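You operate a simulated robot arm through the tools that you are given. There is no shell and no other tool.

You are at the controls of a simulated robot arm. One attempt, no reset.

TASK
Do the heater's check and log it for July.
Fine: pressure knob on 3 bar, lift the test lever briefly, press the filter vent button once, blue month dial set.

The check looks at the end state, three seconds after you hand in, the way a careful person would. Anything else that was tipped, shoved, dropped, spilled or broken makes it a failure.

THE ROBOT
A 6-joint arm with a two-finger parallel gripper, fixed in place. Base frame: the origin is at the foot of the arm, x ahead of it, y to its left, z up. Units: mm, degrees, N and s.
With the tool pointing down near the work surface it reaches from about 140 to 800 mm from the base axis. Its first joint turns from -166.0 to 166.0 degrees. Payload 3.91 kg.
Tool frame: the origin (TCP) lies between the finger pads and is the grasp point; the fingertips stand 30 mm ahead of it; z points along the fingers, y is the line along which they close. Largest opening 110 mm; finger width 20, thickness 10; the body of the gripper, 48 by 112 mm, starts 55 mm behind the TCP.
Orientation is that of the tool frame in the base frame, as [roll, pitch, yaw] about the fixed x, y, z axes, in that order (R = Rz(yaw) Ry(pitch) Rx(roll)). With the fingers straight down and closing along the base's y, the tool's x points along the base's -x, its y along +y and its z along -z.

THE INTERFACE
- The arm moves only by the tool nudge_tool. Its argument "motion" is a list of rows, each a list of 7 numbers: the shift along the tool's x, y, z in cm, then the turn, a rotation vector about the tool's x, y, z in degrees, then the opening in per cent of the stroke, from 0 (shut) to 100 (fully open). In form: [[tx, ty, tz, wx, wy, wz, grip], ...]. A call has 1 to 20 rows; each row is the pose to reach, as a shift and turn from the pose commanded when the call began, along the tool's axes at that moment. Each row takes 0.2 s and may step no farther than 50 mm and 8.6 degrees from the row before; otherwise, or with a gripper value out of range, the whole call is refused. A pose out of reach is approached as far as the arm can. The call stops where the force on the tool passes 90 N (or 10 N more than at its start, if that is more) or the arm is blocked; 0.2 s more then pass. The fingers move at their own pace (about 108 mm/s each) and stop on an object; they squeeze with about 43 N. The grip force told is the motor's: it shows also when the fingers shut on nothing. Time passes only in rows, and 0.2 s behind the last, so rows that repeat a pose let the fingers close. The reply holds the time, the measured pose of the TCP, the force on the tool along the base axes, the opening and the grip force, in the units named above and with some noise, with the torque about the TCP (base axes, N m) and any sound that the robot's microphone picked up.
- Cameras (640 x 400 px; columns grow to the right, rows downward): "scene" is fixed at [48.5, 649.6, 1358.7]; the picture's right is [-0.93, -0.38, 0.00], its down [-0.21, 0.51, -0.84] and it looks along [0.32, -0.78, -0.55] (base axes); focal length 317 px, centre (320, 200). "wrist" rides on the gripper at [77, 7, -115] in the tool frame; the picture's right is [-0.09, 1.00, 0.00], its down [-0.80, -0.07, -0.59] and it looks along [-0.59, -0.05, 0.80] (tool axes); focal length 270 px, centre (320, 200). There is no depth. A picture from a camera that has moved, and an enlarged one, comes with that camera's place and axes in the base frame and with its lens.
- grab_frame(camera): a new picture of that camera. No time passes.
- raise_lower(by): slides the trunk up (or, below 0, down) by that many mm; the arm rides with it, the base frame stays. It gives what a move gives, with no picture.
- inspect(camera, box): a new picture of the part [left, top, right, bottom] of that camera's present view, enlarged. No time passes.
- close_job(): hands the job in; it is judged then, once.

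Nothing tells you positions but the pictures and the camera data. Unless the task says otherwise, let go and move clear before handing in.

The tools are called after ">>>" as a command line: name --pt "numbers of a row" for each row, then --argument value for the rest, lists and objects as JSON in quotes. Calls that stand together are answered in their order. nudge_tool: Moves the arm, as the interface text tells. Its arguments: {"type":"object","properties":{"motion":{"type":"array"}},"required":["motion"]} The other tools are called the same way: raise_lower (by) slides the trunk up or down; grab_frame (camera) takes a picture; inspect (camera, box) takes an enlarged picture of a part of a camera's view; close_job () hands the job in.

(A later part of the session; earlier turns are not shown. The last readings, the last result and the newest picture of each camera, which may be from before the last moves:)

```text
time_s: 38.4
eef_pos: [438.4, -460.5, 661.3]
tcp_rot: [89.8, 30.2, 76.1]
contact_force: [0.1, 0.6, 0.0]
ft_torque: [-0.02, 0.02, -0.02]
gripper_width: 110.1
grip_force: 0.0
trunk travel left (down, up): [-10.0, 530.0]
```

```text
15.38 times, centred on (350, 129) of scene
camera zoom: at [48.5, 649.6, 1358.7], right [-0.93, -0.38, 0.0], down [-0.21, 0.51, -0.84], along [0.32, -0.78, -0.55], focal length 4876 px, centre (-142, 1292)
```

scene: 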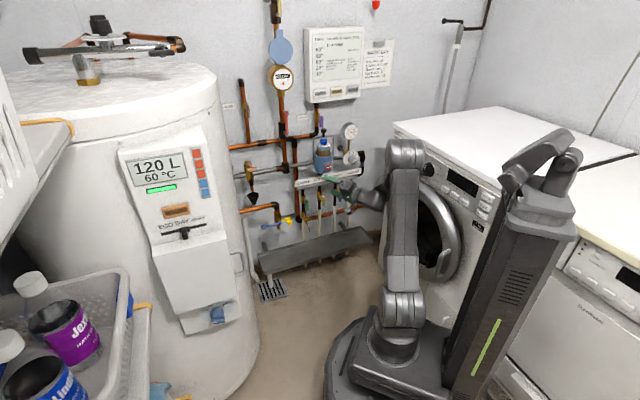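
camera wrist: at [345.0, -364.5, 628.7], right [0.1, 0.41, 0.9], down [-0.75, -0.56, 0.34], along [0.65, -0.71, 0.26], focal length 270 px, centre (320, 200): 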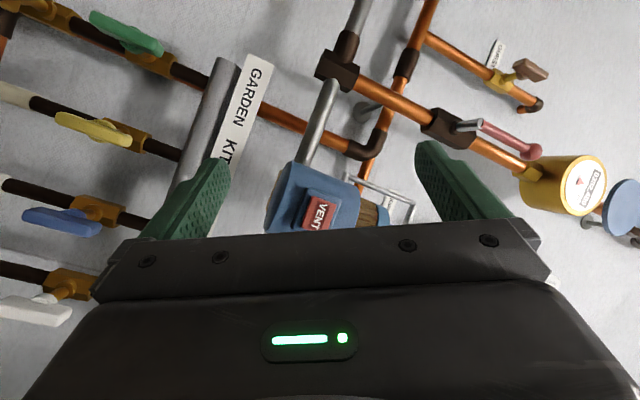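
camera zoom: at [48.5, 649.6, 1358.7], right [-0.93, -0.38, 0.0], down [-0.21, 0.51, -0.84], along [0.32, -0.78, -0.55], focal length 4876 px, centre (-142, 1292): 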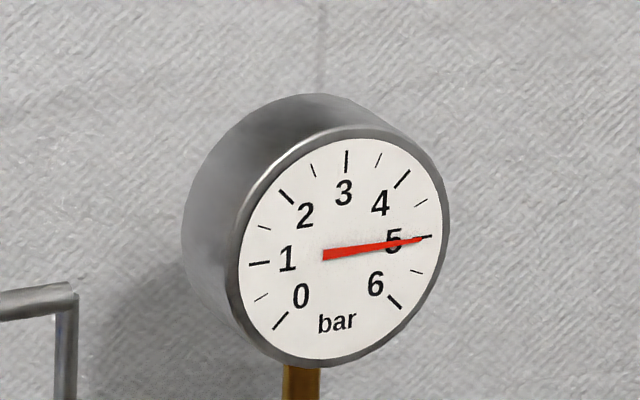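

The picture is sharp: the knob's wing points at "5", about 60° right of vertical, "3" is at -20°, and the gauge reads 5, so I need 80° counter-clockwise. I move to a standoff in front of the knob, square to the wall, with the fingers aligned to straddle the wing.

>>> nudge_tool --pt "-2.76 -1.19 -0.82 2.58 -4.48 0 100" --pt "-5.53 -2.38 -1.64 5.17 -8.95 0 100" --pt "-8.29 -3.57 -2.47 7.75 -13.43 0 100" --pt "-11.05 -4.76 -3.29 10.33 -17.9 0 100" --pt "-13.8 -5.95 -4.11 12.92 -22.4 0 100" --pt "-16.58 -7.14 -4.93 15.5 -26.85 0 100"

>>> grab_frame --camera "wrist"

>>> grab_frame --camera "scene"

```text
time_s: 39.8
eef_pos: [348.2, -620.4, 681.1]
tcp_rot: [89.8, 30.1, 45.0]
contact_force: [-0.7, 0.6, -0.6]
ft_torque: [-0.01, -0.01, 0.0]
gripper_width: 110.2
grip_force: 0.0
trunk travel left (down, up): [-10.0, 530.0]
```

```text
taken
camera wrist: at [316.5, -489.7, 648.7], right [0.3, 0.3, 0.91], down [-0.94, -0.1, 0.34], along [0.19, -0.95, 0.25], focal length 270 px, centre (320, 200)
```

wrist: 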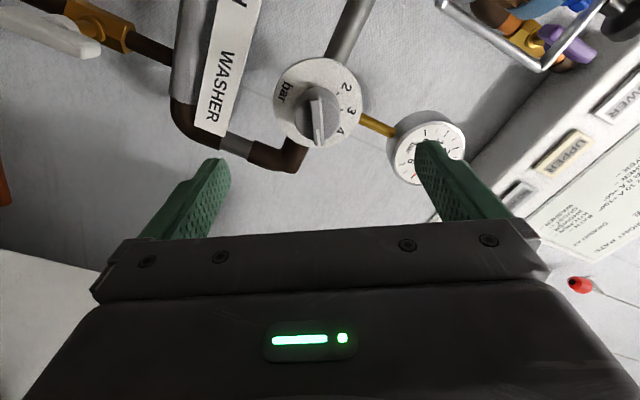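

```text
taken
```

scene: 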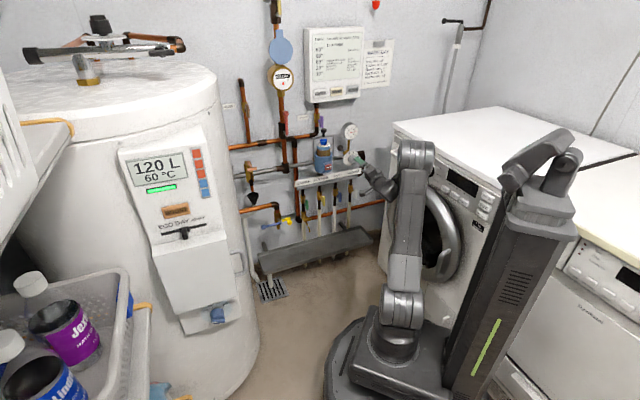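

>>> inspect --camera "wrist" --box '[260, 40, 480, 190]'

>>> inspect --camera "scene" --box '[325, 110, 405, 200]'

```text
2.67 times, centred on (370, 115) of wrist
camera zoom: at [316.5, -489.7, 648.7], right [0.3, 0.3, 0.91], down [-0.94, -0.1, 0.34], along [0.19, -0.95, 0.25], focal length 721 px, centre (187, 427)
```

zoom: 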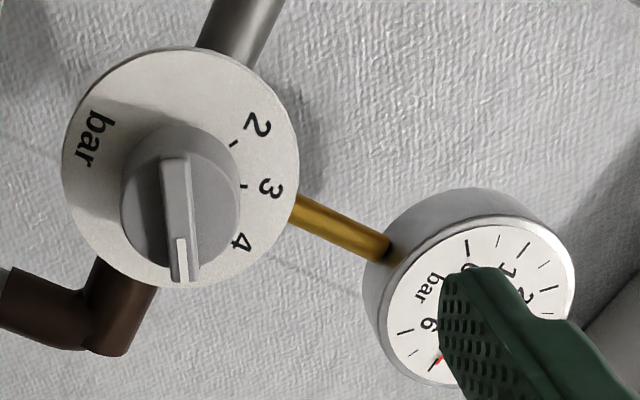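

```text
4.44 times, centred on (365, 155) of scene
camera zoom: at [48.5, 649.6, 1358.7], right [-0.93, -0.38, 0.0], down [-0.21, 0.51, -0.84], along [0.32, -0.78, -0.55], focal length 1409 px, centre (120, 400)
```

zoom: 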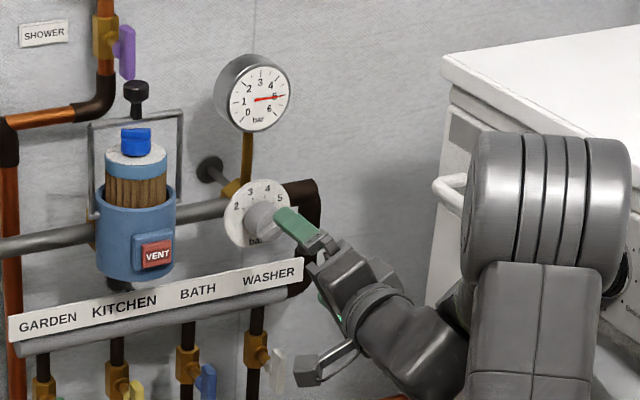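

The wing is aligned with the fingers within a degree; I put the knob axis at w≈-195, z≈680 with its front face about 100 mm ahead of the TCP. I approach partway with the fingers narrowed and check.

>>> nudge_tool --pt "-0.1 -0.1 2 0 0 0 60" --pt "-0.22 -0.22 4 0 0 0 50" --pt "-0.22 -0.22 6 0 0 0 45"

>>> inspect --camera "scene" --box '[330, 135, 375, 175]'

>>> grab_frame --camera "wrist"

```text
time_s: 40.6
eef_pos: [389.4, -666.1, 681.8]
tcp_rot: [89.9, 30.1, 45.2]
contact_force: [0.4, 0.7, 0.1]
ft_torque: [-0.02, 0.02, 0.01]
gripper_width: 49.5
grip_force: 0.0
trunk travel left (down, up): [-10.0, 530.0]
```

```text
10.00 times, centred on (352, 155) of scene
camera zoom: at [48.5, 649.6, 1358.7], right [-0.93, -0.38, 0.0], down [-0.21, 0.51, -0.84], along [0.32, -0.78, -0.55], focal length 3170 px, centre (-5, 650)
```

zoom: 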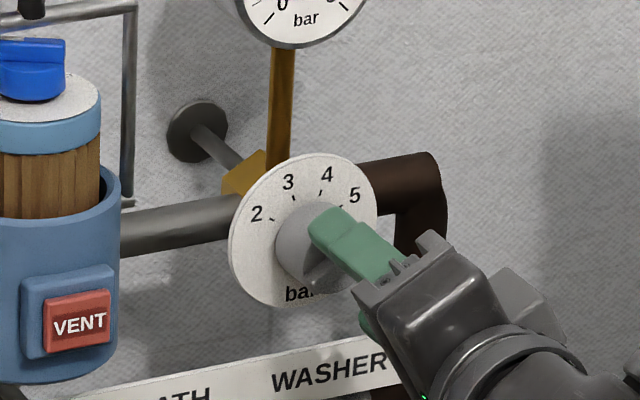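

```text
taken
camera wrist: at [357.5, -535.3, 648.6], right [0.3, 0.3, 0.91], down [-0.94, -0.1, 0.34], along [0.19, -0.95, 0.25], focal length 270 px, centre (320, 200)
```

wrist: 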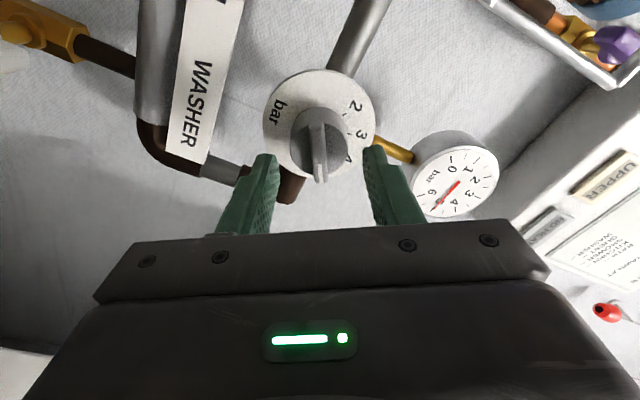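

The wing is centred between the fingertips. I move in 22 mm and close.

>>> nudge_tool --pt "0.02 -0.1 1.1 0 0 0 45" --pt "0.02 -0.1 2.2 0 0 0 45" --pt "0.02 -0.1 2.2 0 0 0 20" --pt "0.02 -0.1 2.2 0 0 0 0" --pt "0.02 -0.1 2.2 0 0 0 0"

>>> grab_frame --camera "wrist"

>>> inspect --camera "scene" --box '[330, 115, 375, 175]'

```text
time_s: 41.8
eef_pos: [402.7, -681.0, 679.5]
tcp_rot: [89.9, 30.1, 45.1]
contact_force: [-1.1, 1.0, -1.7]
ft_torque: [0.06, 0.07, -0.02]
gripper_width: 38.0
grip_force: 44.7
trunk travel left (down, up): [-10.0, 530.0]
```

```text
taken
camera wrist: at [371.9, -550.5, 648.4], right [0.3, 0.3, 0.91], down [-0.94, -0.1, 0.34], along [0.19, -0.95, 0.25], focal length 270 px, centre (320, 200)
```

wrist: 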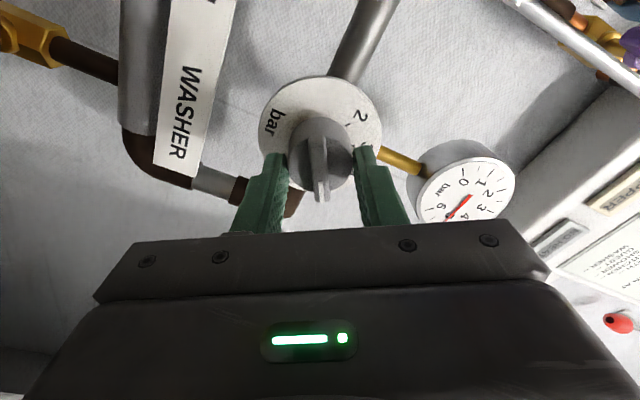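

```text
6.67 times, centred on (352, 145) of scene
camera zoom: at [48.5, 649.6, 1358.7], right [-0.93, -0.38, 0.0], down [-0.21, 0.51, -0.84], along [0.32, -0.78, -0.55], focal length 2113 px, centre (103, 567)
```

zoom: 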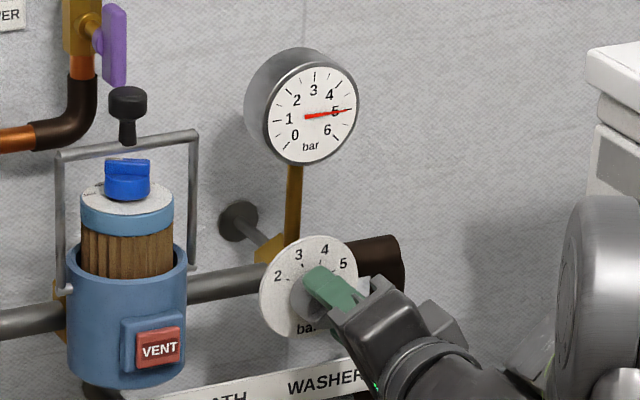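

The fingers hold the knob body (38 mm, 45 N). I turn 40° counter-clockwise first and watch the gauge.

>>> nudge_tool --pt "0 0 0 0 0 -6 0" --pt "0 0 0 0 0 -12 0" --pt "0 0 0 0 0 -18 0" --pt "0 0 0 0 0 -24 0" --pt "0 0 0 0 0 -30 0" --pt "0 0 0 0 0 -36 0" --pt "0 0 0 0 0 -40 0"

>>> inspect --camera "scene" --box '[330, 115, 375, 175]'

>>> grab_frame --camera "wrist"

```text
time_s: 43.4
eef_pos: [404.8, -681.8, 680.8]
tcp_rot: [89.4, 70.2, 44.8]
contact_force: [-13.8, 24.8, -0.4]
ft_torque: [-0.03, -0.04, 0.41]
gripper_width: 37.8
grip_force: 45.5
trunk travel left (down, up): [-10.0, 530.0]
```

```text
6.67 times, centred on (352, 145) of scene
camera zoom: at [48.5, 649.6, 1358.7], right [-0.93, -0.38, 0.0], down [-0.21, 0.51, -0.84], along [0.32, -0.78, -0.55], focal length 2113 px, centre (103, 567)
```

zoom: 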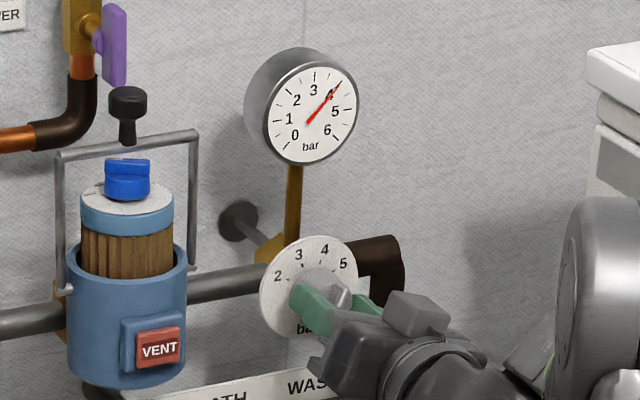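

```text
taken
camera wrist: at [346.1, -576.8, 611.5], right [0.64, 0.65, 0.42], down [-0.66, 0.18, 0.73], along [0.39, -0.74, 0.54], focal length 270 px, centre (320, 200)
```

wrist: 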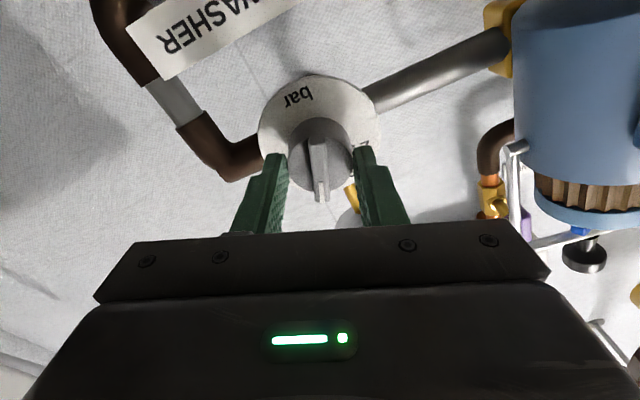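

The gauge now reads 4 and the knob is following without slip. I turn another 40°.

>>> nudge_tool --pt "0 0 0 0 0 -6 0" --pt "0 0 0 0 0 -12 0" --pt "0 0 0 0 0 -18 0" --pt "0 0 0 0 0 -24 0" --pt "0 0 0 0 0 -30 0" --pt "0 0 0 0 0 -36 0" --pt "0 0 0 0 0 -40 0"

>>> inspect --camera "scene" --box '[330, 115, 375, 175]'

>>> inspect --camera "scene" --box '[338, 116, 362, 142]'

>>> grab_frame --camera "wrist"

```text
time_s: 45.0
eef_pos: [405.3, -679.4, 681.7]
tcp_rot: [-89.4, 69.7, -134.1]
contact_force: [-13.4, 31.8, 0.5]
ft_torque: [-0.16, -0.21, 0.69]
gripper_width: 37.8
grip_force: 45.2
trunk travel left (down, up): [-10.0, 530.0]
```

```text
6.67 times, centred on (352, 145) of scene
camera zoom: at [48.5, 649.6, 1358.7], right [-0.93, -0.38, 0.0], down [-0.21, 0.51, -0.84], along [0.32, -0.78, -0.55], focal length 2113 px, centre (103, 567)
```

zoom: 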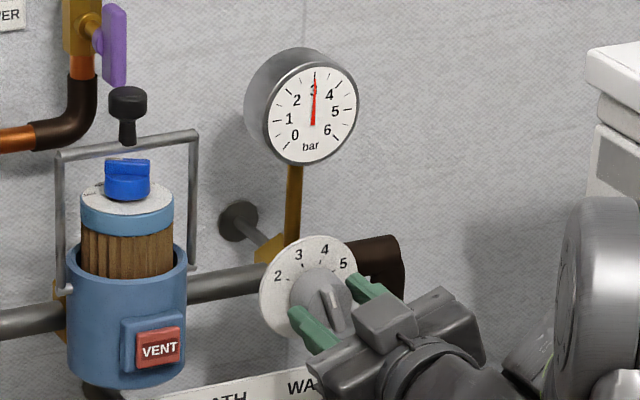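

```text
15.38 times, centred on (350, 129) of scene
camera zoom: at [48.5, 649.6, 1358.7], right [-0.93, -0.38, 0.0], down [-0.21, 0.51, -0.84], along [0.32, -0.78, -0.55], focal length 4876 px, centre (-142, 1292)
```

zoom: 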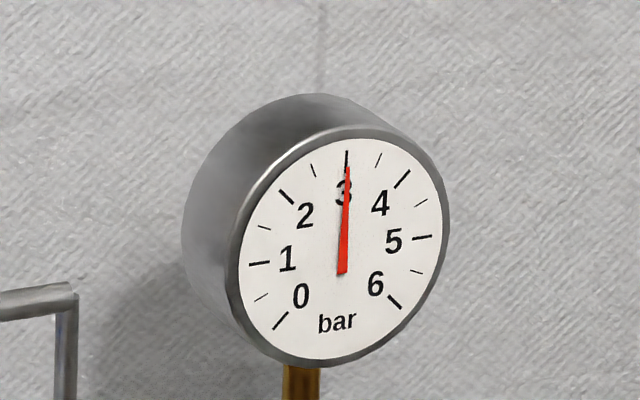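

```text
taken
camera wrist: at [309.8, -613.6, 607.0], right [0.68, 0.68, -0.26], down [-0.28, 0.57, 0.77], along [0.68, -0.45, 0.58], focal length 270 px, centre (320, 200)
```

wrist: 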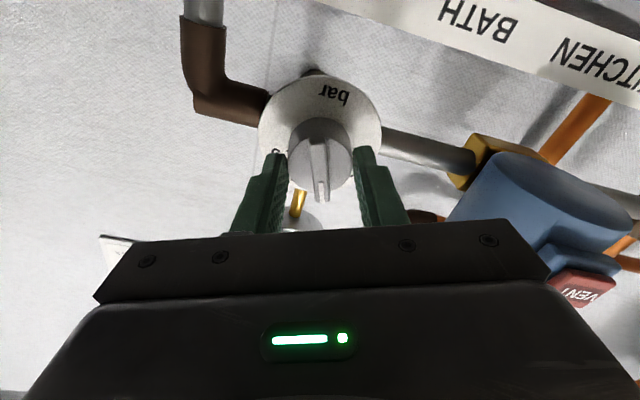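

The gauge sits right on 3. I open the fingers, then check before retreating.

>>> nudge_tool --pt "0 0 0 0 0 0 45" --pt "0 0 0 0 0 0 60" --pt "0 0 -1.5 0 0 0 60" --pt "0 0 -3.5 0 0 0 60" --pt "0 0 -6 0 0 0 60"

>>> inspect --camera "scene" --box '[330, 115, 375, 175]'

>>> inspect --camera "scene" --box '[338, 146, 362, 170]'

>>> grab_frame --camera "wrist"

```text
time_s: 46.2
eef_pos: [358.8, -639.1, 681.9]
tcp_rot: [-89.7, 69.9, -134.4]
contact_force: [-0.2, -0.6, -0.4]
ft_torque: [0.0, 0.0, -0.01]
gripper_width: 66.1
grip_force: 0.1
trunk travel left (down, up): [-10.0, 530.0]
```

```text
6.67 times, centred on (352, 145) of scene
camera zoom: at [48.5, 649.6, 1358.7], right [-0.93, -0.38, 0.0], down [-0.21, 0.51, -0.84], along [0.32, -0.78, -0.55], focal length 2113 px, centre (103, 567)
```

zoom: 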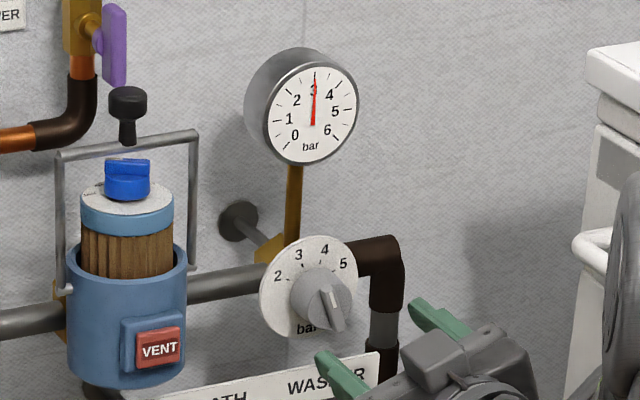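

```text
16.00 times, centred on (350, 158) of scene
camera zoom: at [48.5, 649.6, 1358.7], right [-0.93, -0.38, 0.0], down [-0.21, 0.51, -0.84], along [0.32, -0.78, -0.55], focal length 5071 px, centre (-160, 872)
```

zoom: 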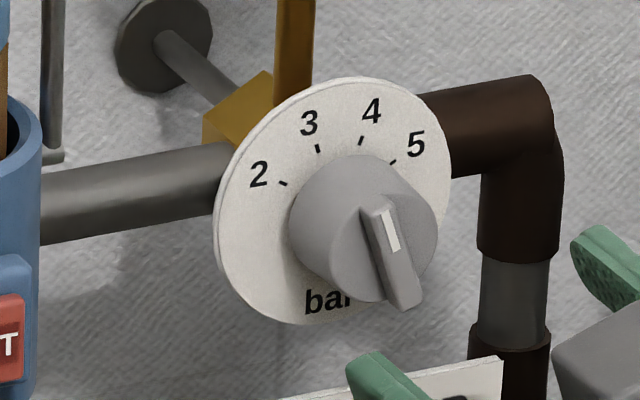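

```text
taken
camera wrist: at [264.5, -572.5, 606.8], right [0.68, 0.68, -0.26], down [-0.28, 0.57, 0.78], along [0.68, -0.46, 0.58], focal length 270 px, centre (320, 200)
```

wrist: 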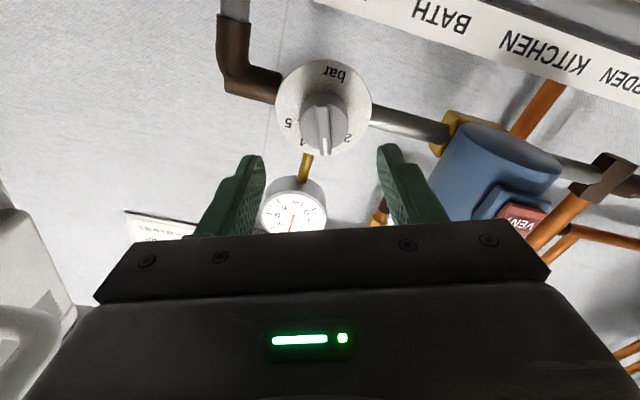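

The knob points at 3 and the gauge agrees, with no lasting contact. Next is the test lever on the left: I retreat, roll back 80°, and close the fingers.

>>> nudge_tool --pt "0 0 -0.4 0 0 8 60" --pt "0 0 -0.8 0 0 16 60" --pt "0 0 -1.2 0 0 24 60" --pt "0 0 -1.6 0 0 32 60" --pt "0 0 -2.0 0 0 40 60" --pt "0 0 -2.4 0 0 48 60" --pt "0 0 -2.8 0 0 56 40" --pt "0 0 -3.2 0 0 64 20" --pt "0 0 -3.6 0 0 72 0" --pt "0 0 -4.0 0 0 80 0"

>>> nudge_tool --pt "2.57 1.64 -0.51 -2.58 4.48 0 0" --pt "5.14 3.28 -1.02 -5.17 8.95 0 0" --pt "7.71 4.92 -1.53 -7.75 13.43 0 0" --pt "10.28 6.55 -2.04 -10.33 17.9 0 0" --pt "12.85 8.19 -2.55 -12.92 22.4 0 0" --pt "15.42 9.83 -3.06 -15.5 26.85 0 0"

```text
time_s: 48.4
eef_pos: [332.4, -610.6, 679.6]
tcp_rot: [89.9, 29.9, 45.1]
contact_force: [0.2, 0.8, -0.3]
ft_torque: [-0.02, 0.02, 0.0]
gripper_width: 0.0
grip_force: 37.6
trunk travel left (down, up): [-10.0, 530.0]
```

```text
time_s: 49.8
eef_pos: [440.1, -459.3, 687.8]
tcp_rot: [89.9, 30.1, 76.2]
contact_force: [-0.4, 0.7, 1.0]
ft_torque: [0.03, 0.0, 0.02]
gripper_width: 0.0
grip_force: 37.8
trunk travel left (down, up): [-10.0, 530.0]
```

I'm at (440,-459,688) with the fingers closed. Now I travel along the wall to about (620,-360,718), rolling so that the camera sits on the left side and sees the lever.

>>> nudge_tool --pt "1.76 1.6 2.52 -0.38 1.43 4.98 0" --pt "3.52 3.2 5.03 -0.77 2.87 9.97 0" --pt "5.28 4.8 7.55 -1.15 4.3 14.95 0" --pt "7.04 6.39 10.07 -1.53 5.73 19.93 0" --pt "8.8 7.99 12.58 -1.92 7.17 24.92 0" --pt "10.56 9.59 15.1 -2.3 8.6 29.9 0"

>>> grab_frame --camera "wrist"

>>> grab_frame --camera "scene"

```text
time_s: 51.2
eef_pos: [623.0, -362.1, 718.2]
tcp_rot: [90.0, 0.1, 85.0]
contact_force: [0.7, -0.5, 0.1]
ft_torque: [-0.02, -0.02, -0.01]
gripper_width: 0.2
grip_force: 38.2
trunk travel left (down, up): [-10.0, 530.0]
```

```text
taken
camera wrist: at [515.3, -274.3, 725.0], right [-0.01, -0.09, 1.0], down [-0.66, -0.75, -0.07], along [0.75, -0.66, -0.05], focal length 270 px, centre (320, 200)
```

wrist: 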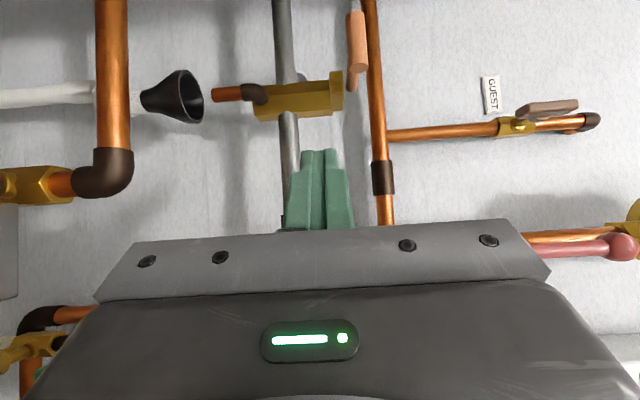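

```text
taken
```

scene: 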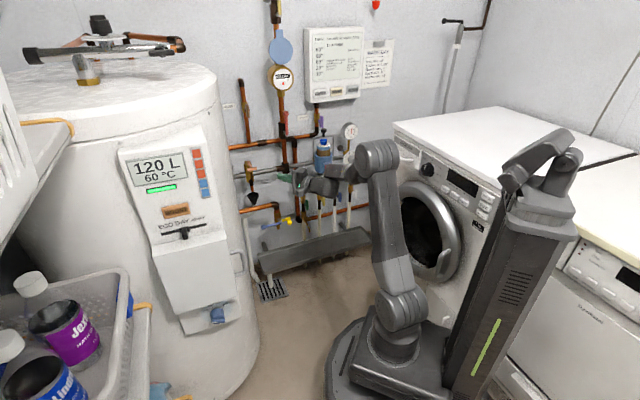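

>>> inspect --camera "wrist" --box '[200, 0, 420, 140]'

>>> inspect --camera "scene" --box '[235, 145, 330, 205]'

```text
2.86 times, centred on (310, 70) of wrist
camera zoom: at [515.3, -274.3, 725.0], right [-0.01, -0.09, 1.0], down [-0.66, -0.75, -0.07], along [0.75, -0.66, -0.05], focal length 772 px, centre (349, 571)
```

zoom: 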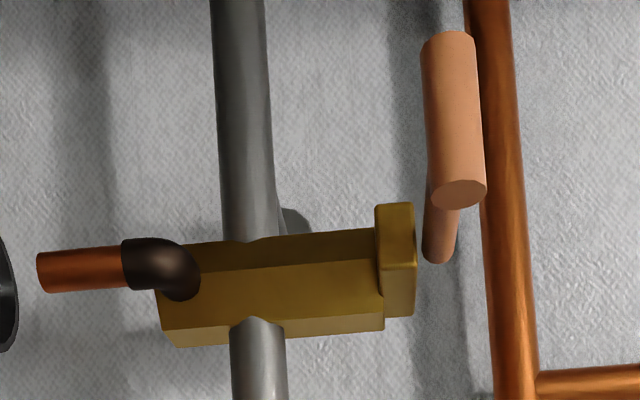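

```text
6.67 times, centred on (282, 175) of scene
camera zoom: at [48.5, 649.6, 1358.7], right [-0.93, -0.38, 0.0], down [-0.21, 0.51, -0.84], along [0.32, -0.78, -0.55], focal length 2113 px, centre (570, 367)
```

zoom: 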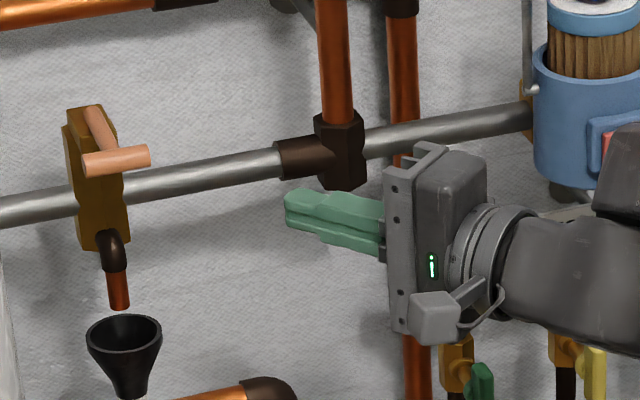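

From two views the crossbar centre is at about (750,-322,750), 41 mm long, with its underside at z≈742. My closed fingers at z=718 will slide beneath it with about 12 mm to spare. I go sideways first, then forward under the bar.

>>> nudge_tool --pt "2.5 0 0 0 0 0 0" --pt "5.06 0 0 0 0 0 0" --pt "5.06 0 3 0 0 0 0" --pt "5.06 0 6 0 0 0 0" --pt "5.06 0 8 0 0 0 0"

>>> grab_frame --camera "wrist"

>>> inspect --camera "scene" --box '[235, 145, 330, 205]'

```text
time_s: 52.4
eef_pos: [704.9, -316.0, 718.5]
tcp_rot: [90.0, 0.2, 85.0]
contact_force: [0.7, -0.1, -0.7]
ft_torque: [0.0, 0.01, -0.02]
gripper_width: 0.3
grip_force: 37.6
trunk travel left (down, up): [-10.0, 530.0]
```

```text
taken
camera wrist: at [597.7, -228.9, 725.5], right [-0.01, -0.08, 1.0], down [-0.66, -0.75, -0.07], along [0.75, -0.66, -0.05], focal length 270 px, centre (320, 200)
```

wrist: 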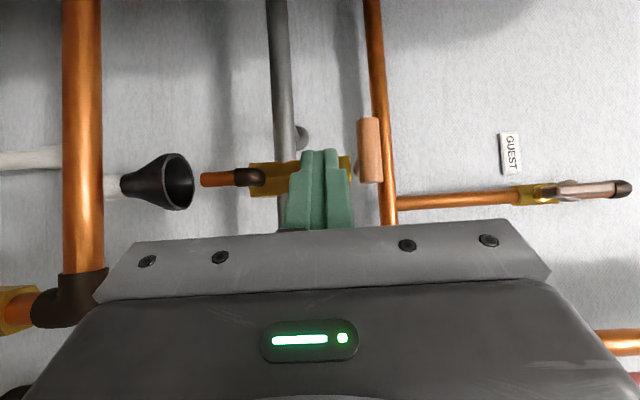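

```text
6.67 times, centred on (282, 175) of scene
camera zoom: at [48.5, 649.6, 1358.7], right [-0.93, -0.38, 0.0], down [-0.21, 0.51, -0.84], along [0.32, -0.78, -0.55], focal length 2113 px, centre (570, 367)
```

zoom: 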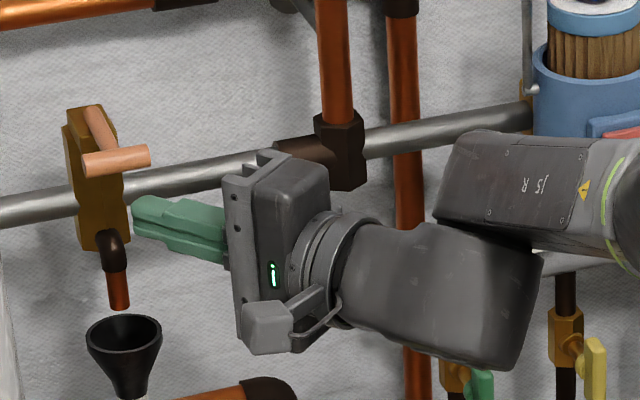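

The fingers are just short of and below the crossbar. I advance 30 mm beneath it.

>>> nudge_tool --pt "0 0 1.5 0 0 0 0" --pt "0 0 3.0 0 0 0 0"

>>> inspect --camera "wrist" --box '[200, 80, 440, 240]'

>>> inspect --camera "scene" --box '[235, 145, 290, 195]'

```text
time_s: 53.0
eef_pos: [735.7, -318.6, 718.6]
tcp_rot: [89.9, 0.2, 85.1]
contact_force: [-0.9, 0.2, -0.1]
ft_torque: [0.02, 0.0, 0.03]
gripper_width: 0.0
grip_force: 37.6
trunk travel left (down, up): [-10.0, 530.0]
```

```text
2.50 times, centred on (320, 160) of wrist
camera zoom: at [628.8, -231.9, 725.5], right [-0.01, -0.08, 1.0], down [-0.66, -0.75, -0.07], along [0.75, -0.66, -0.05], focal length 676 px, centre (320, 300)
```

zoom: 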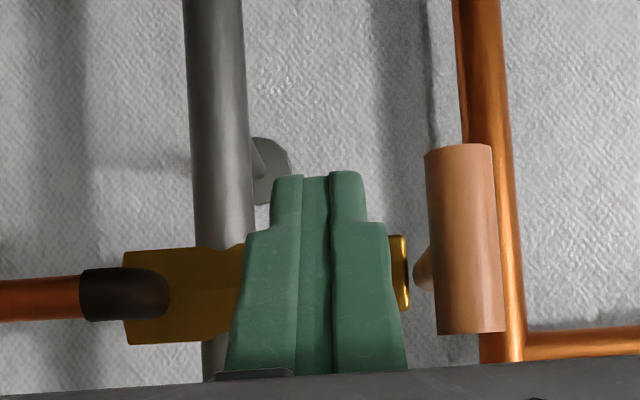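

```text
8.00 times, centred on (262, 170) of scene
camera zoom: at [48.5, 649.6, 1358.7], right [-0.93, -0.38, 0.0], down [-0.21, 0.51, -0.84], along [0.32, -0.78, -0.55], focal length 2536 px, centre (780, 440)
```

zoom: 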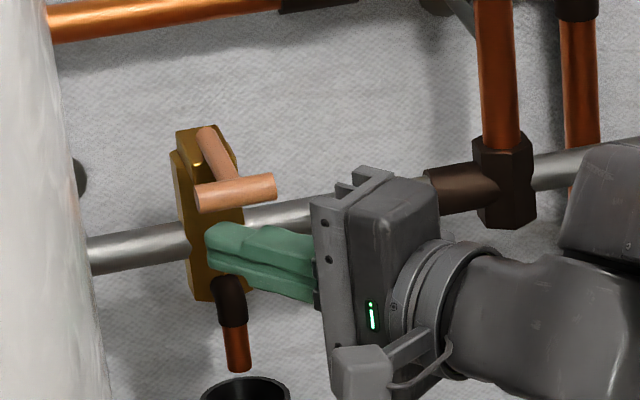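

The fingers are centred under the crossbar with about 12 mm clearance. I lift by 50 mm, look, and then lower straight away.

>>> nudge_tool --pt "0 1.0 0 0 0 0 0" --pt "0 2.0 0 0 0 0 0" --pt "0 3.0 0 0 0 0 0" --pt "0 4.0 0 0 0 0 0" --pt "0 5.0 0 0 0 0 0"

>>> inspect --camera "scene" --box '[235, 145, 290, 205]'

>>> inspect --camera "wrist" --box '[200, 80, 440, 240]'

```text
time_s: 54.2
eef_pos: [734.6, -319.9, 766.5]
tcp_rot: [90.1, 0.2, 85.1]
contact_force: [3.1, 1.0, -5.1]
ft_torque: [0.02, 0.16, 0.04]
gripper_width: 0.1
grip_force: 38.1
trunk travel left (down, up): [-10.0, 530.0]
```

```text
6.67 times, centred on (262, 175) of scene
camera zoom: at [48.5, 649.6, 1358.7], right [-0.93, -0.38, 0.0], down [-0.21, 0.51, -0.84], along [0.32, -0.78, -0.55], focal length 2113 px, centre (703, 367)
```

zoom: 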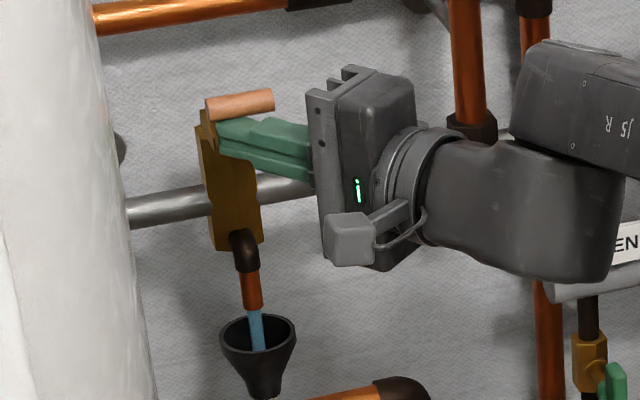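

```text
2.50 times, centred on (320, 160) of wrist
camera zoom: at [627.6, -232.7, 774.2], right [-0.01, -0.08, 1.0], down [-0.66, -0.75, -0.07], along [0.75, -0.66, -0.05], focal length 676 px, centre (320, 300)
```

zoom: 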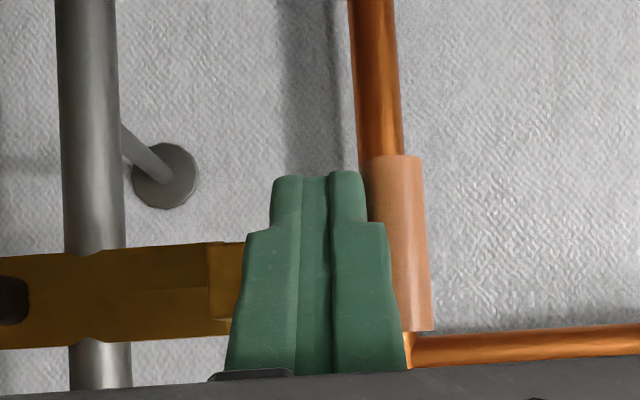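

The lever is up and water is running into the tundish, so the test works. Now I lower the lever and let it close.

>>> nudge_tool --pt "0 -1.2 0 0 0 0 0" --pt "0 -2.4 0 0 0 0 0" --pt "0 -3.6 0 0 0 0 0" --pt "0 -4.8 0 0 0 0 0" --pt "0 -5.2 0 0 0 0 0"

>>> inspect --camera "scene" --box '[235, 145, 290, 205]'

>>> inspect --camera "wrist" --box '[200, 80, 440, 240]'

```text
time_s: 55.4
eef_pos: [734.1, -322.3, 715.7]
tcp_rot: [90.0, 0.2, 85.0]
contact_force: [0.1, -0.4, 0.1]
ft_torque: [0.02, -0.02, -0.04]
gripper_width: 0.1
grip_force: 37.8
trunk travel left (down, up): [-10.0, 530.0]
```

```text
6.67 times, centred on (262, 175) of scene
camera zoom: at [48.5, 649.6, 1358.7], right [-0.93, -0.38, 0.0], down [-0.21, 0.51, -0.84], along [0.32, -0.78, -0.55], focal length 2113 px, centre (703, 367)
```

zoom: 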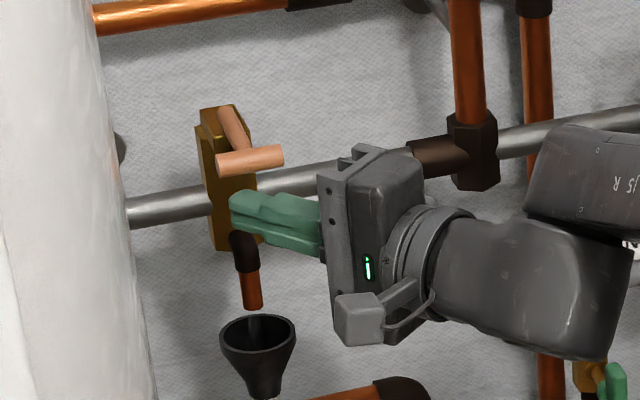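

```text
2.50 times, centred on (320, 160) of wrist
camera zoom: at [627.1, -233.9, 721.2], right [-0.01, -0.08, 1.0], down [-0.66, -0.75, -0.07], along [0.75, -0.66, -0.05], focal length 676 px, centre (320, 300)
```

zoom: 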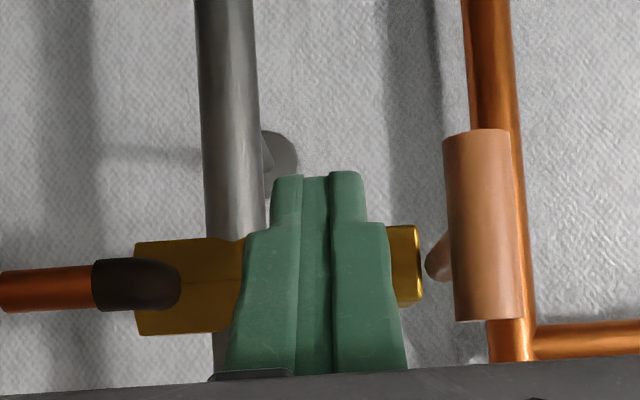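

The lever is back at rest and the water has stopped. I retreat straight back and travel to in front of the VENT button, turning the tool toward it.

>>> nudge_tool --pt "0 0 -4 0 0 0 0" --pt "0 0 -8 0 0 0 0" --pt "0 0 -12 0 0 0 0" --pt "-3.44 -0.3 -14.54 0 -4.2 0 0" --pt "-6.89 -0.6 -17.08 0 -8.3 0 0" --pt "-10.33 -0.9 -19.63 0 -12.5 0 0" --pt "-13.77 -1.2 -22.17 0 -16.7 0 0" --pt "-17.2 -1.5 -24.7 0 -20.8 0 0" --pt "-20.66 -1.82 -27.25 0 -25 0 0"

>>> grab_frame --camera "wrist"

>>> inspect --camera "scene" --box '[300, 130, 370, 185]'

```text
time_s: 57.4
eef_pos: [446.1, -501.7, 695.4]
tcp_rot: [90.0, 0.2, 60.0]
contact_force: [0.4, 0.1, -0.1]
ft_torque: [0.0, 0.01, 0.02]
gripper_width: 0.4
grip_force: 37.3
trunk travel left (down, up): [-10.0, 530.0]
```

```text
taken
camera wrist: at [385.0, -377.5, 702.6], right [-0.04, -0.07, 1.0], down [-0.92, -0.4, -0.07], along [0.4, -0.92, -0.05], focal length 270 px, centre (320, 200)
```

wrist: 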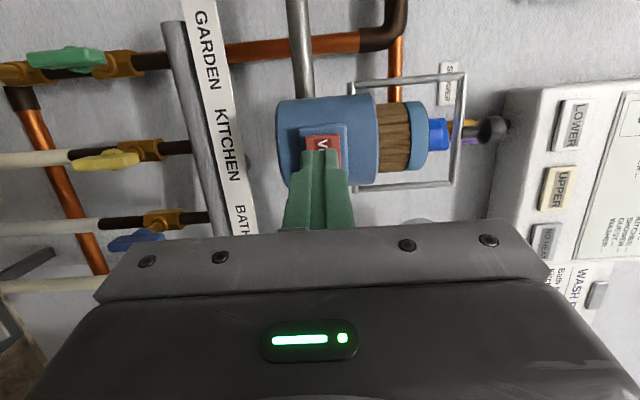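

```text
7.27 times, centred on (335, 158) of scene
camera zoom: at [48.5, 649.6, 1358.7], right [-0.93, -0.38, 0.0], down [-0.21, 0.51, -0.84], along [0.32, -0.78, -0.55], focal length 2305 px, centre (211, 509)
```

zoom: 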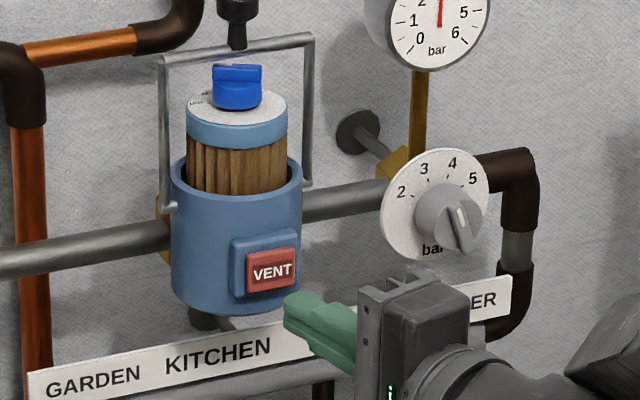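

I notice the filter's top also carries a blue knob on a white disc with small text. Before pressing, I'll read it to be sure which one is the month dial.

>>> inspect --camera "scene" --box '[316, 132, 338, 148]'

>>> inspect --camera "scene" --box '[205, 302, 235, 326]'

>>> inspect --camera "scene" --box '[305, 25, 395, 105]'

>>> inspect --camera "wrist" --box '[260, 60, 500, 240]'

```text
16.00 times, centred on (327, 140) of scene
camera zoom: at [48.5, 649.6, 1358.7], right [-0.93, -0.38, 0.0], down [-0.21, 0.51, -0.84], along [0.32, -0.78, -0.55], focal length 5071 px, centre (208, 1160)
```

zoom: 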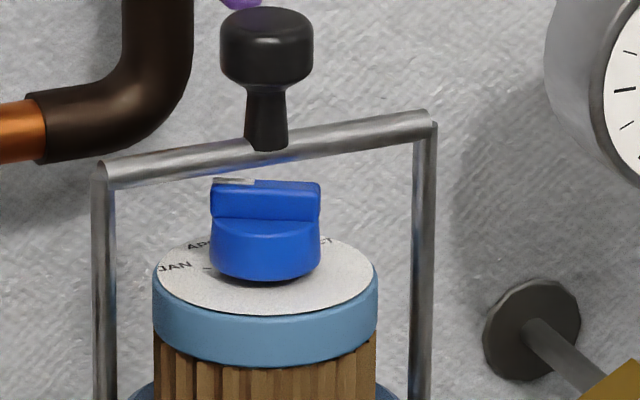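

```text
16.00 times, centred on (220, 314) of scene
camera zoom: at [48.5, 649.6, 1358.7], right [-0.93, -0.38, 0.0], down [-0.21, 0.51, -0.84], along [0.32, -0.78, -0.55], focal length 5071 px, centre (1920, -1624)
```

zoom: 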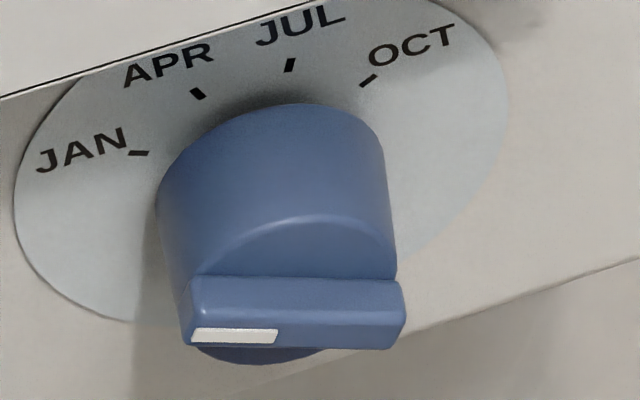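

```text
5.00 times, centred on (350, 65) of scene
camera zoom: at [48.5, 649.6, 1358.7], right [-0.93, -0.38, 0.0], down [-0.21, 0.51, -0.84], along [0.32, -0.78, -0.55], focal length 1585 px, centre (170, 875)
```

zoom: 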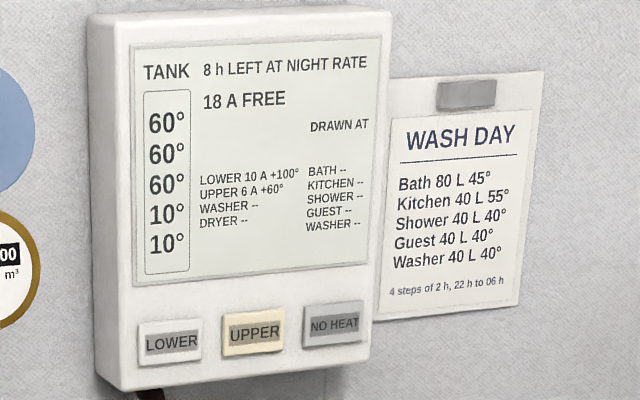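

```text
2.22 times, centred on (380, 150) of wrist
camera zoom: at [385.0, -377.5, 702.6], right [-0.04, -0.07, 1.0], down [-0.92, -0.4, -0.07], along [0.4, -0.92, -0.05], focal length 601 px, centre (187, 311)
```

zoom: 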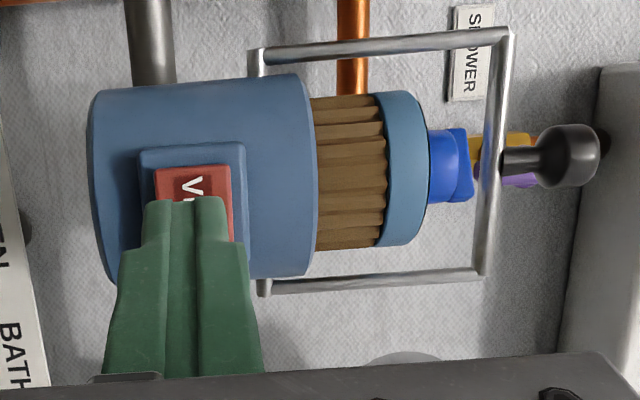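

There are two month dials: a vivid blue one on top of the filter, and a slate-blue one on the heater's front panel. I'll compare them and look for any other candidates or hints before deciding.

>>> inspect --camera "scene" --box '[70, 5, 135, 50]'

>>> inspect --camera "scene" --box '[145, 230, 250, 340]'

>>> inspect --camera "scene" --box '[110, 130, 230, 245]'

>>> inspect --camera "scene" --box '[0, 60, 150, 400]'

>>> inspect --camera "scene" --box '[400, 100, 640, 400]'

>>> inspect --camera "scene" --box '[240, 0, 480, 110]'

```text
8.89 times, centred on (102, 28) of scene
camera zoom: at [48.5, 649.6, 1358.7], right [-0.93, -0.38, 0.0], down [-0.21, 0.51, -0.84], along [0.32, -0.78, -0.55], focal length 2817 px, centre (2253, 1733)
```

zoom: 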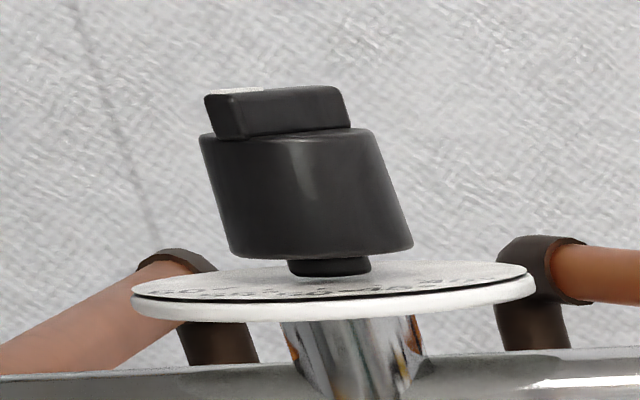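

```text
3.64 times, centred on (198, 285) of scene
camera zoom: at [48.5, 649.6, 1358.7], right [-0.93, -0.38, 0.0], down [-0.21, 0.51, -0.84], along [0.32, -0.78, -0.55], focal length 1153 px, centre (766, -109)
```

zoom: 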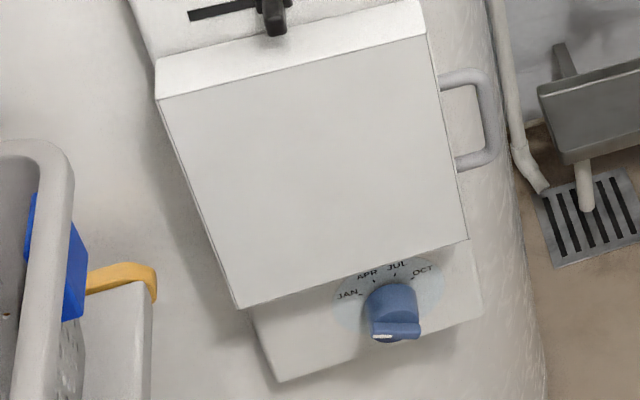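

```text
3.48 times, centred on (170, 188) of scene
camera zoom: at [48.5, 649.6, 1358.7], right [-0.93, -0.38, 0.0], down [-0.21, 0.51, -0.84], along [0.32, -0.78, -0.55], focal length 1102 px, centre (842, 244)
```

zoom: 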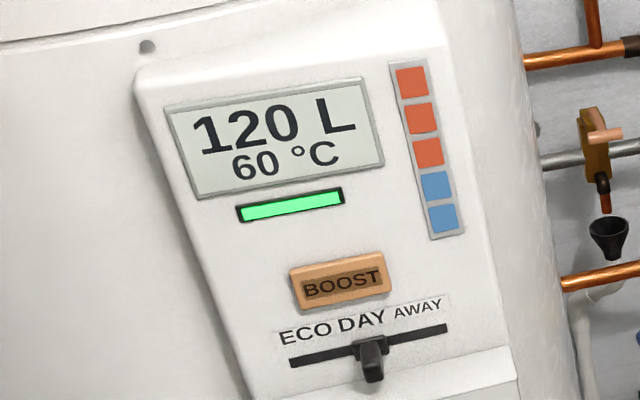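

```text
1.18 times, centred on (75, 230) of scene
camera zoom: at [48.5, 649.6, 1358.7], right [-0.93, -0.38, 0.0], down [-0.21, 0.51, -0.84], along [0.32, -0.78, -0.55], focal length 373 px, centre (608, 165)
```

zoom: 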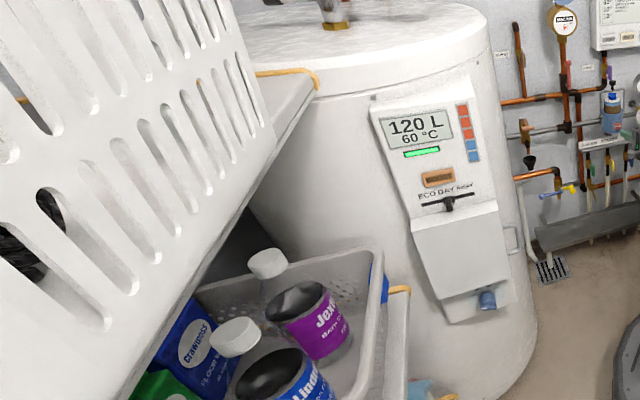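

```text
1.33 times, centred on (520, 250) of scene
camera zoom: at [48.5, 649.6, 1358.7], right [-0.93, -0.38, 0.0], down [-0.21, 0.51, -0.84], along [0.32, -0.78, -0.55], focal length 423 px, centre (53, 133)
```

zoom: 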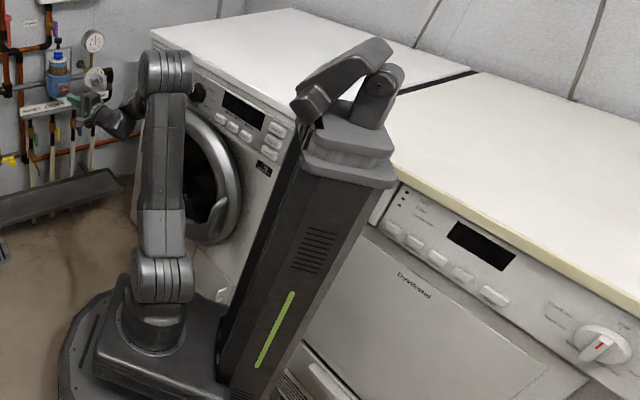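

```text
2.67 times, centred on (360, 55) of scene
camera zoom: at [48.5, 649.6, 1358.7], right [-0.93, -0.38, 0.0], down [-0.21, 0.51, -0.84], along [0.32, -0.78, -0.55], focal length 845 px, centre (213, 587)
```

zoom: 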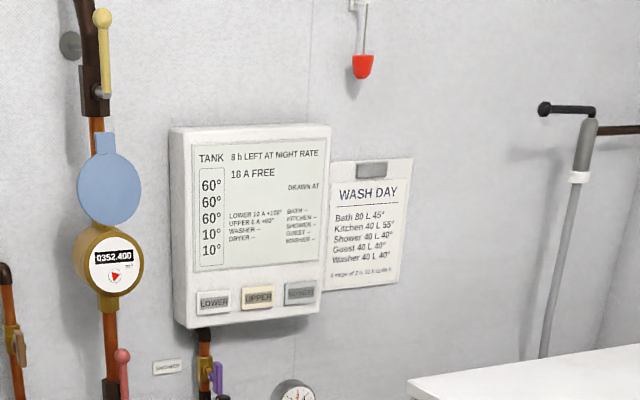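

I'll take the month dial on the heater's own panel as the one to set: it is blue, and this is the heater's check. The filter lid's dial belongs to the cartridge and sits under its bail, so I leave it alone. Now I approach the VENT button along the wall normal and stop just short of it.

>>> nudge_tool --pt "-0.34 0.1 1.26 0 0 0 0" --pt "-0.67 0.15 2.51 0 0 0 0" --pt "-0.93 0.15 3.48 0 0 0 0"

>>> inspect --camera "wrist" --box '[230, 60, 430, 240]'

>>> inspect --camera "scene" --box '[310, 145, 355, 180]'

```text
time_s: 58.2
eef_pos: [469.7, -527.0, 698.2]
tcp_rot: [89.9, 0.0, 59.9]
contact_force: [0.0, 0.3, 0.5]
ft_torque: [-0.02, -0.01, 0.02]
gripper_width: 0.0
grip_force: 38.0
trunk travel left (down, up): [-10.0, 530.0]
```

```text
2.22 times, centred on (330, 150) of wrist
camera zoom: at [409.6, -402.8, 705.4], right [-0.04, -0.07, 1.0], down [-0.92, -0.4, -0.07], along [0.4, -0.92, -0.05], focal length 601 px, centre (298, 311)
```

zoom: 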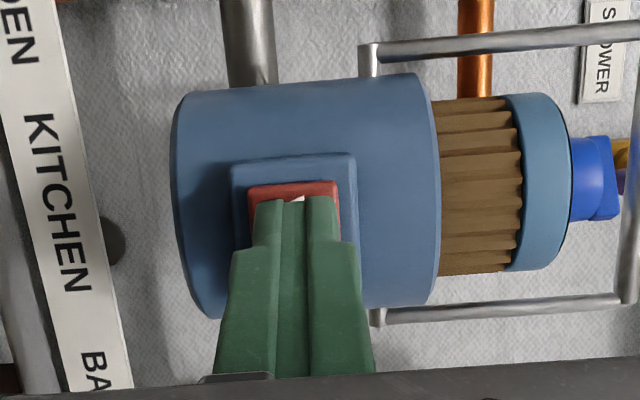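

```text
11.43 times, centred on (332, 162) of scene
camera zoom: at [48.5, 649.6, 1358.7], right [-0.93, -0.38, 0.0], down [-0.21, 0.51, -0.84], along [0.32, -0.78, -0.55], focal length 3622 px, centre (177, 629)
```

zoom: 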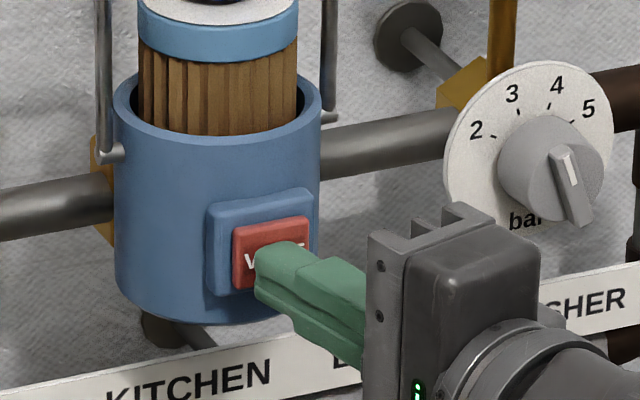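

The fingertips are lined up about 10 mm from the VENT button. I advance in small steps, watching force and sound, without backing off in between.

>>> nudge_tool --pt "-0.1 0 0.39 0 0 0 0" --pt "-0.21 0 0.77 0 0 0 0" --pt "-0.31 0 1.16 0 0 0 0"

>>> inspect --camera "scene" --box '[310, 145, 355, 180]'

```text
time_s: 59.0
eef_pos: [478.0, -535.5, 698.1]
tcp_rot: [89.9, 0.3, 60.1]
contact_force: [-8.6, 9.4, 2.4]
ft_torque: [-0.09, -0.04, -0.04]
gripper_width: 0.0
grip_force: 37.6
trunk travel left (down, up): [-10.0, 530.0]
heard: click
```

```text
11.43 times, centred on (332, 162) of scene
camera zoom: at [48.5, 649.6, 1358.7], right [-0.93, -0.38, 0.0], down [-0.21, 0.51, -0.84], along [0.32, -0.78, -0.55], focal length 3622 px, centre (177, 629)
```

zoom: 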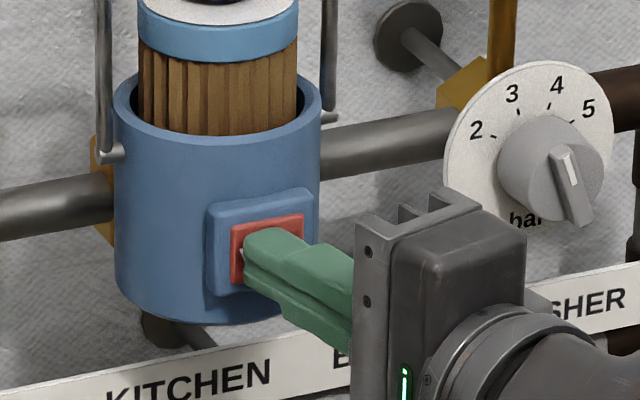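

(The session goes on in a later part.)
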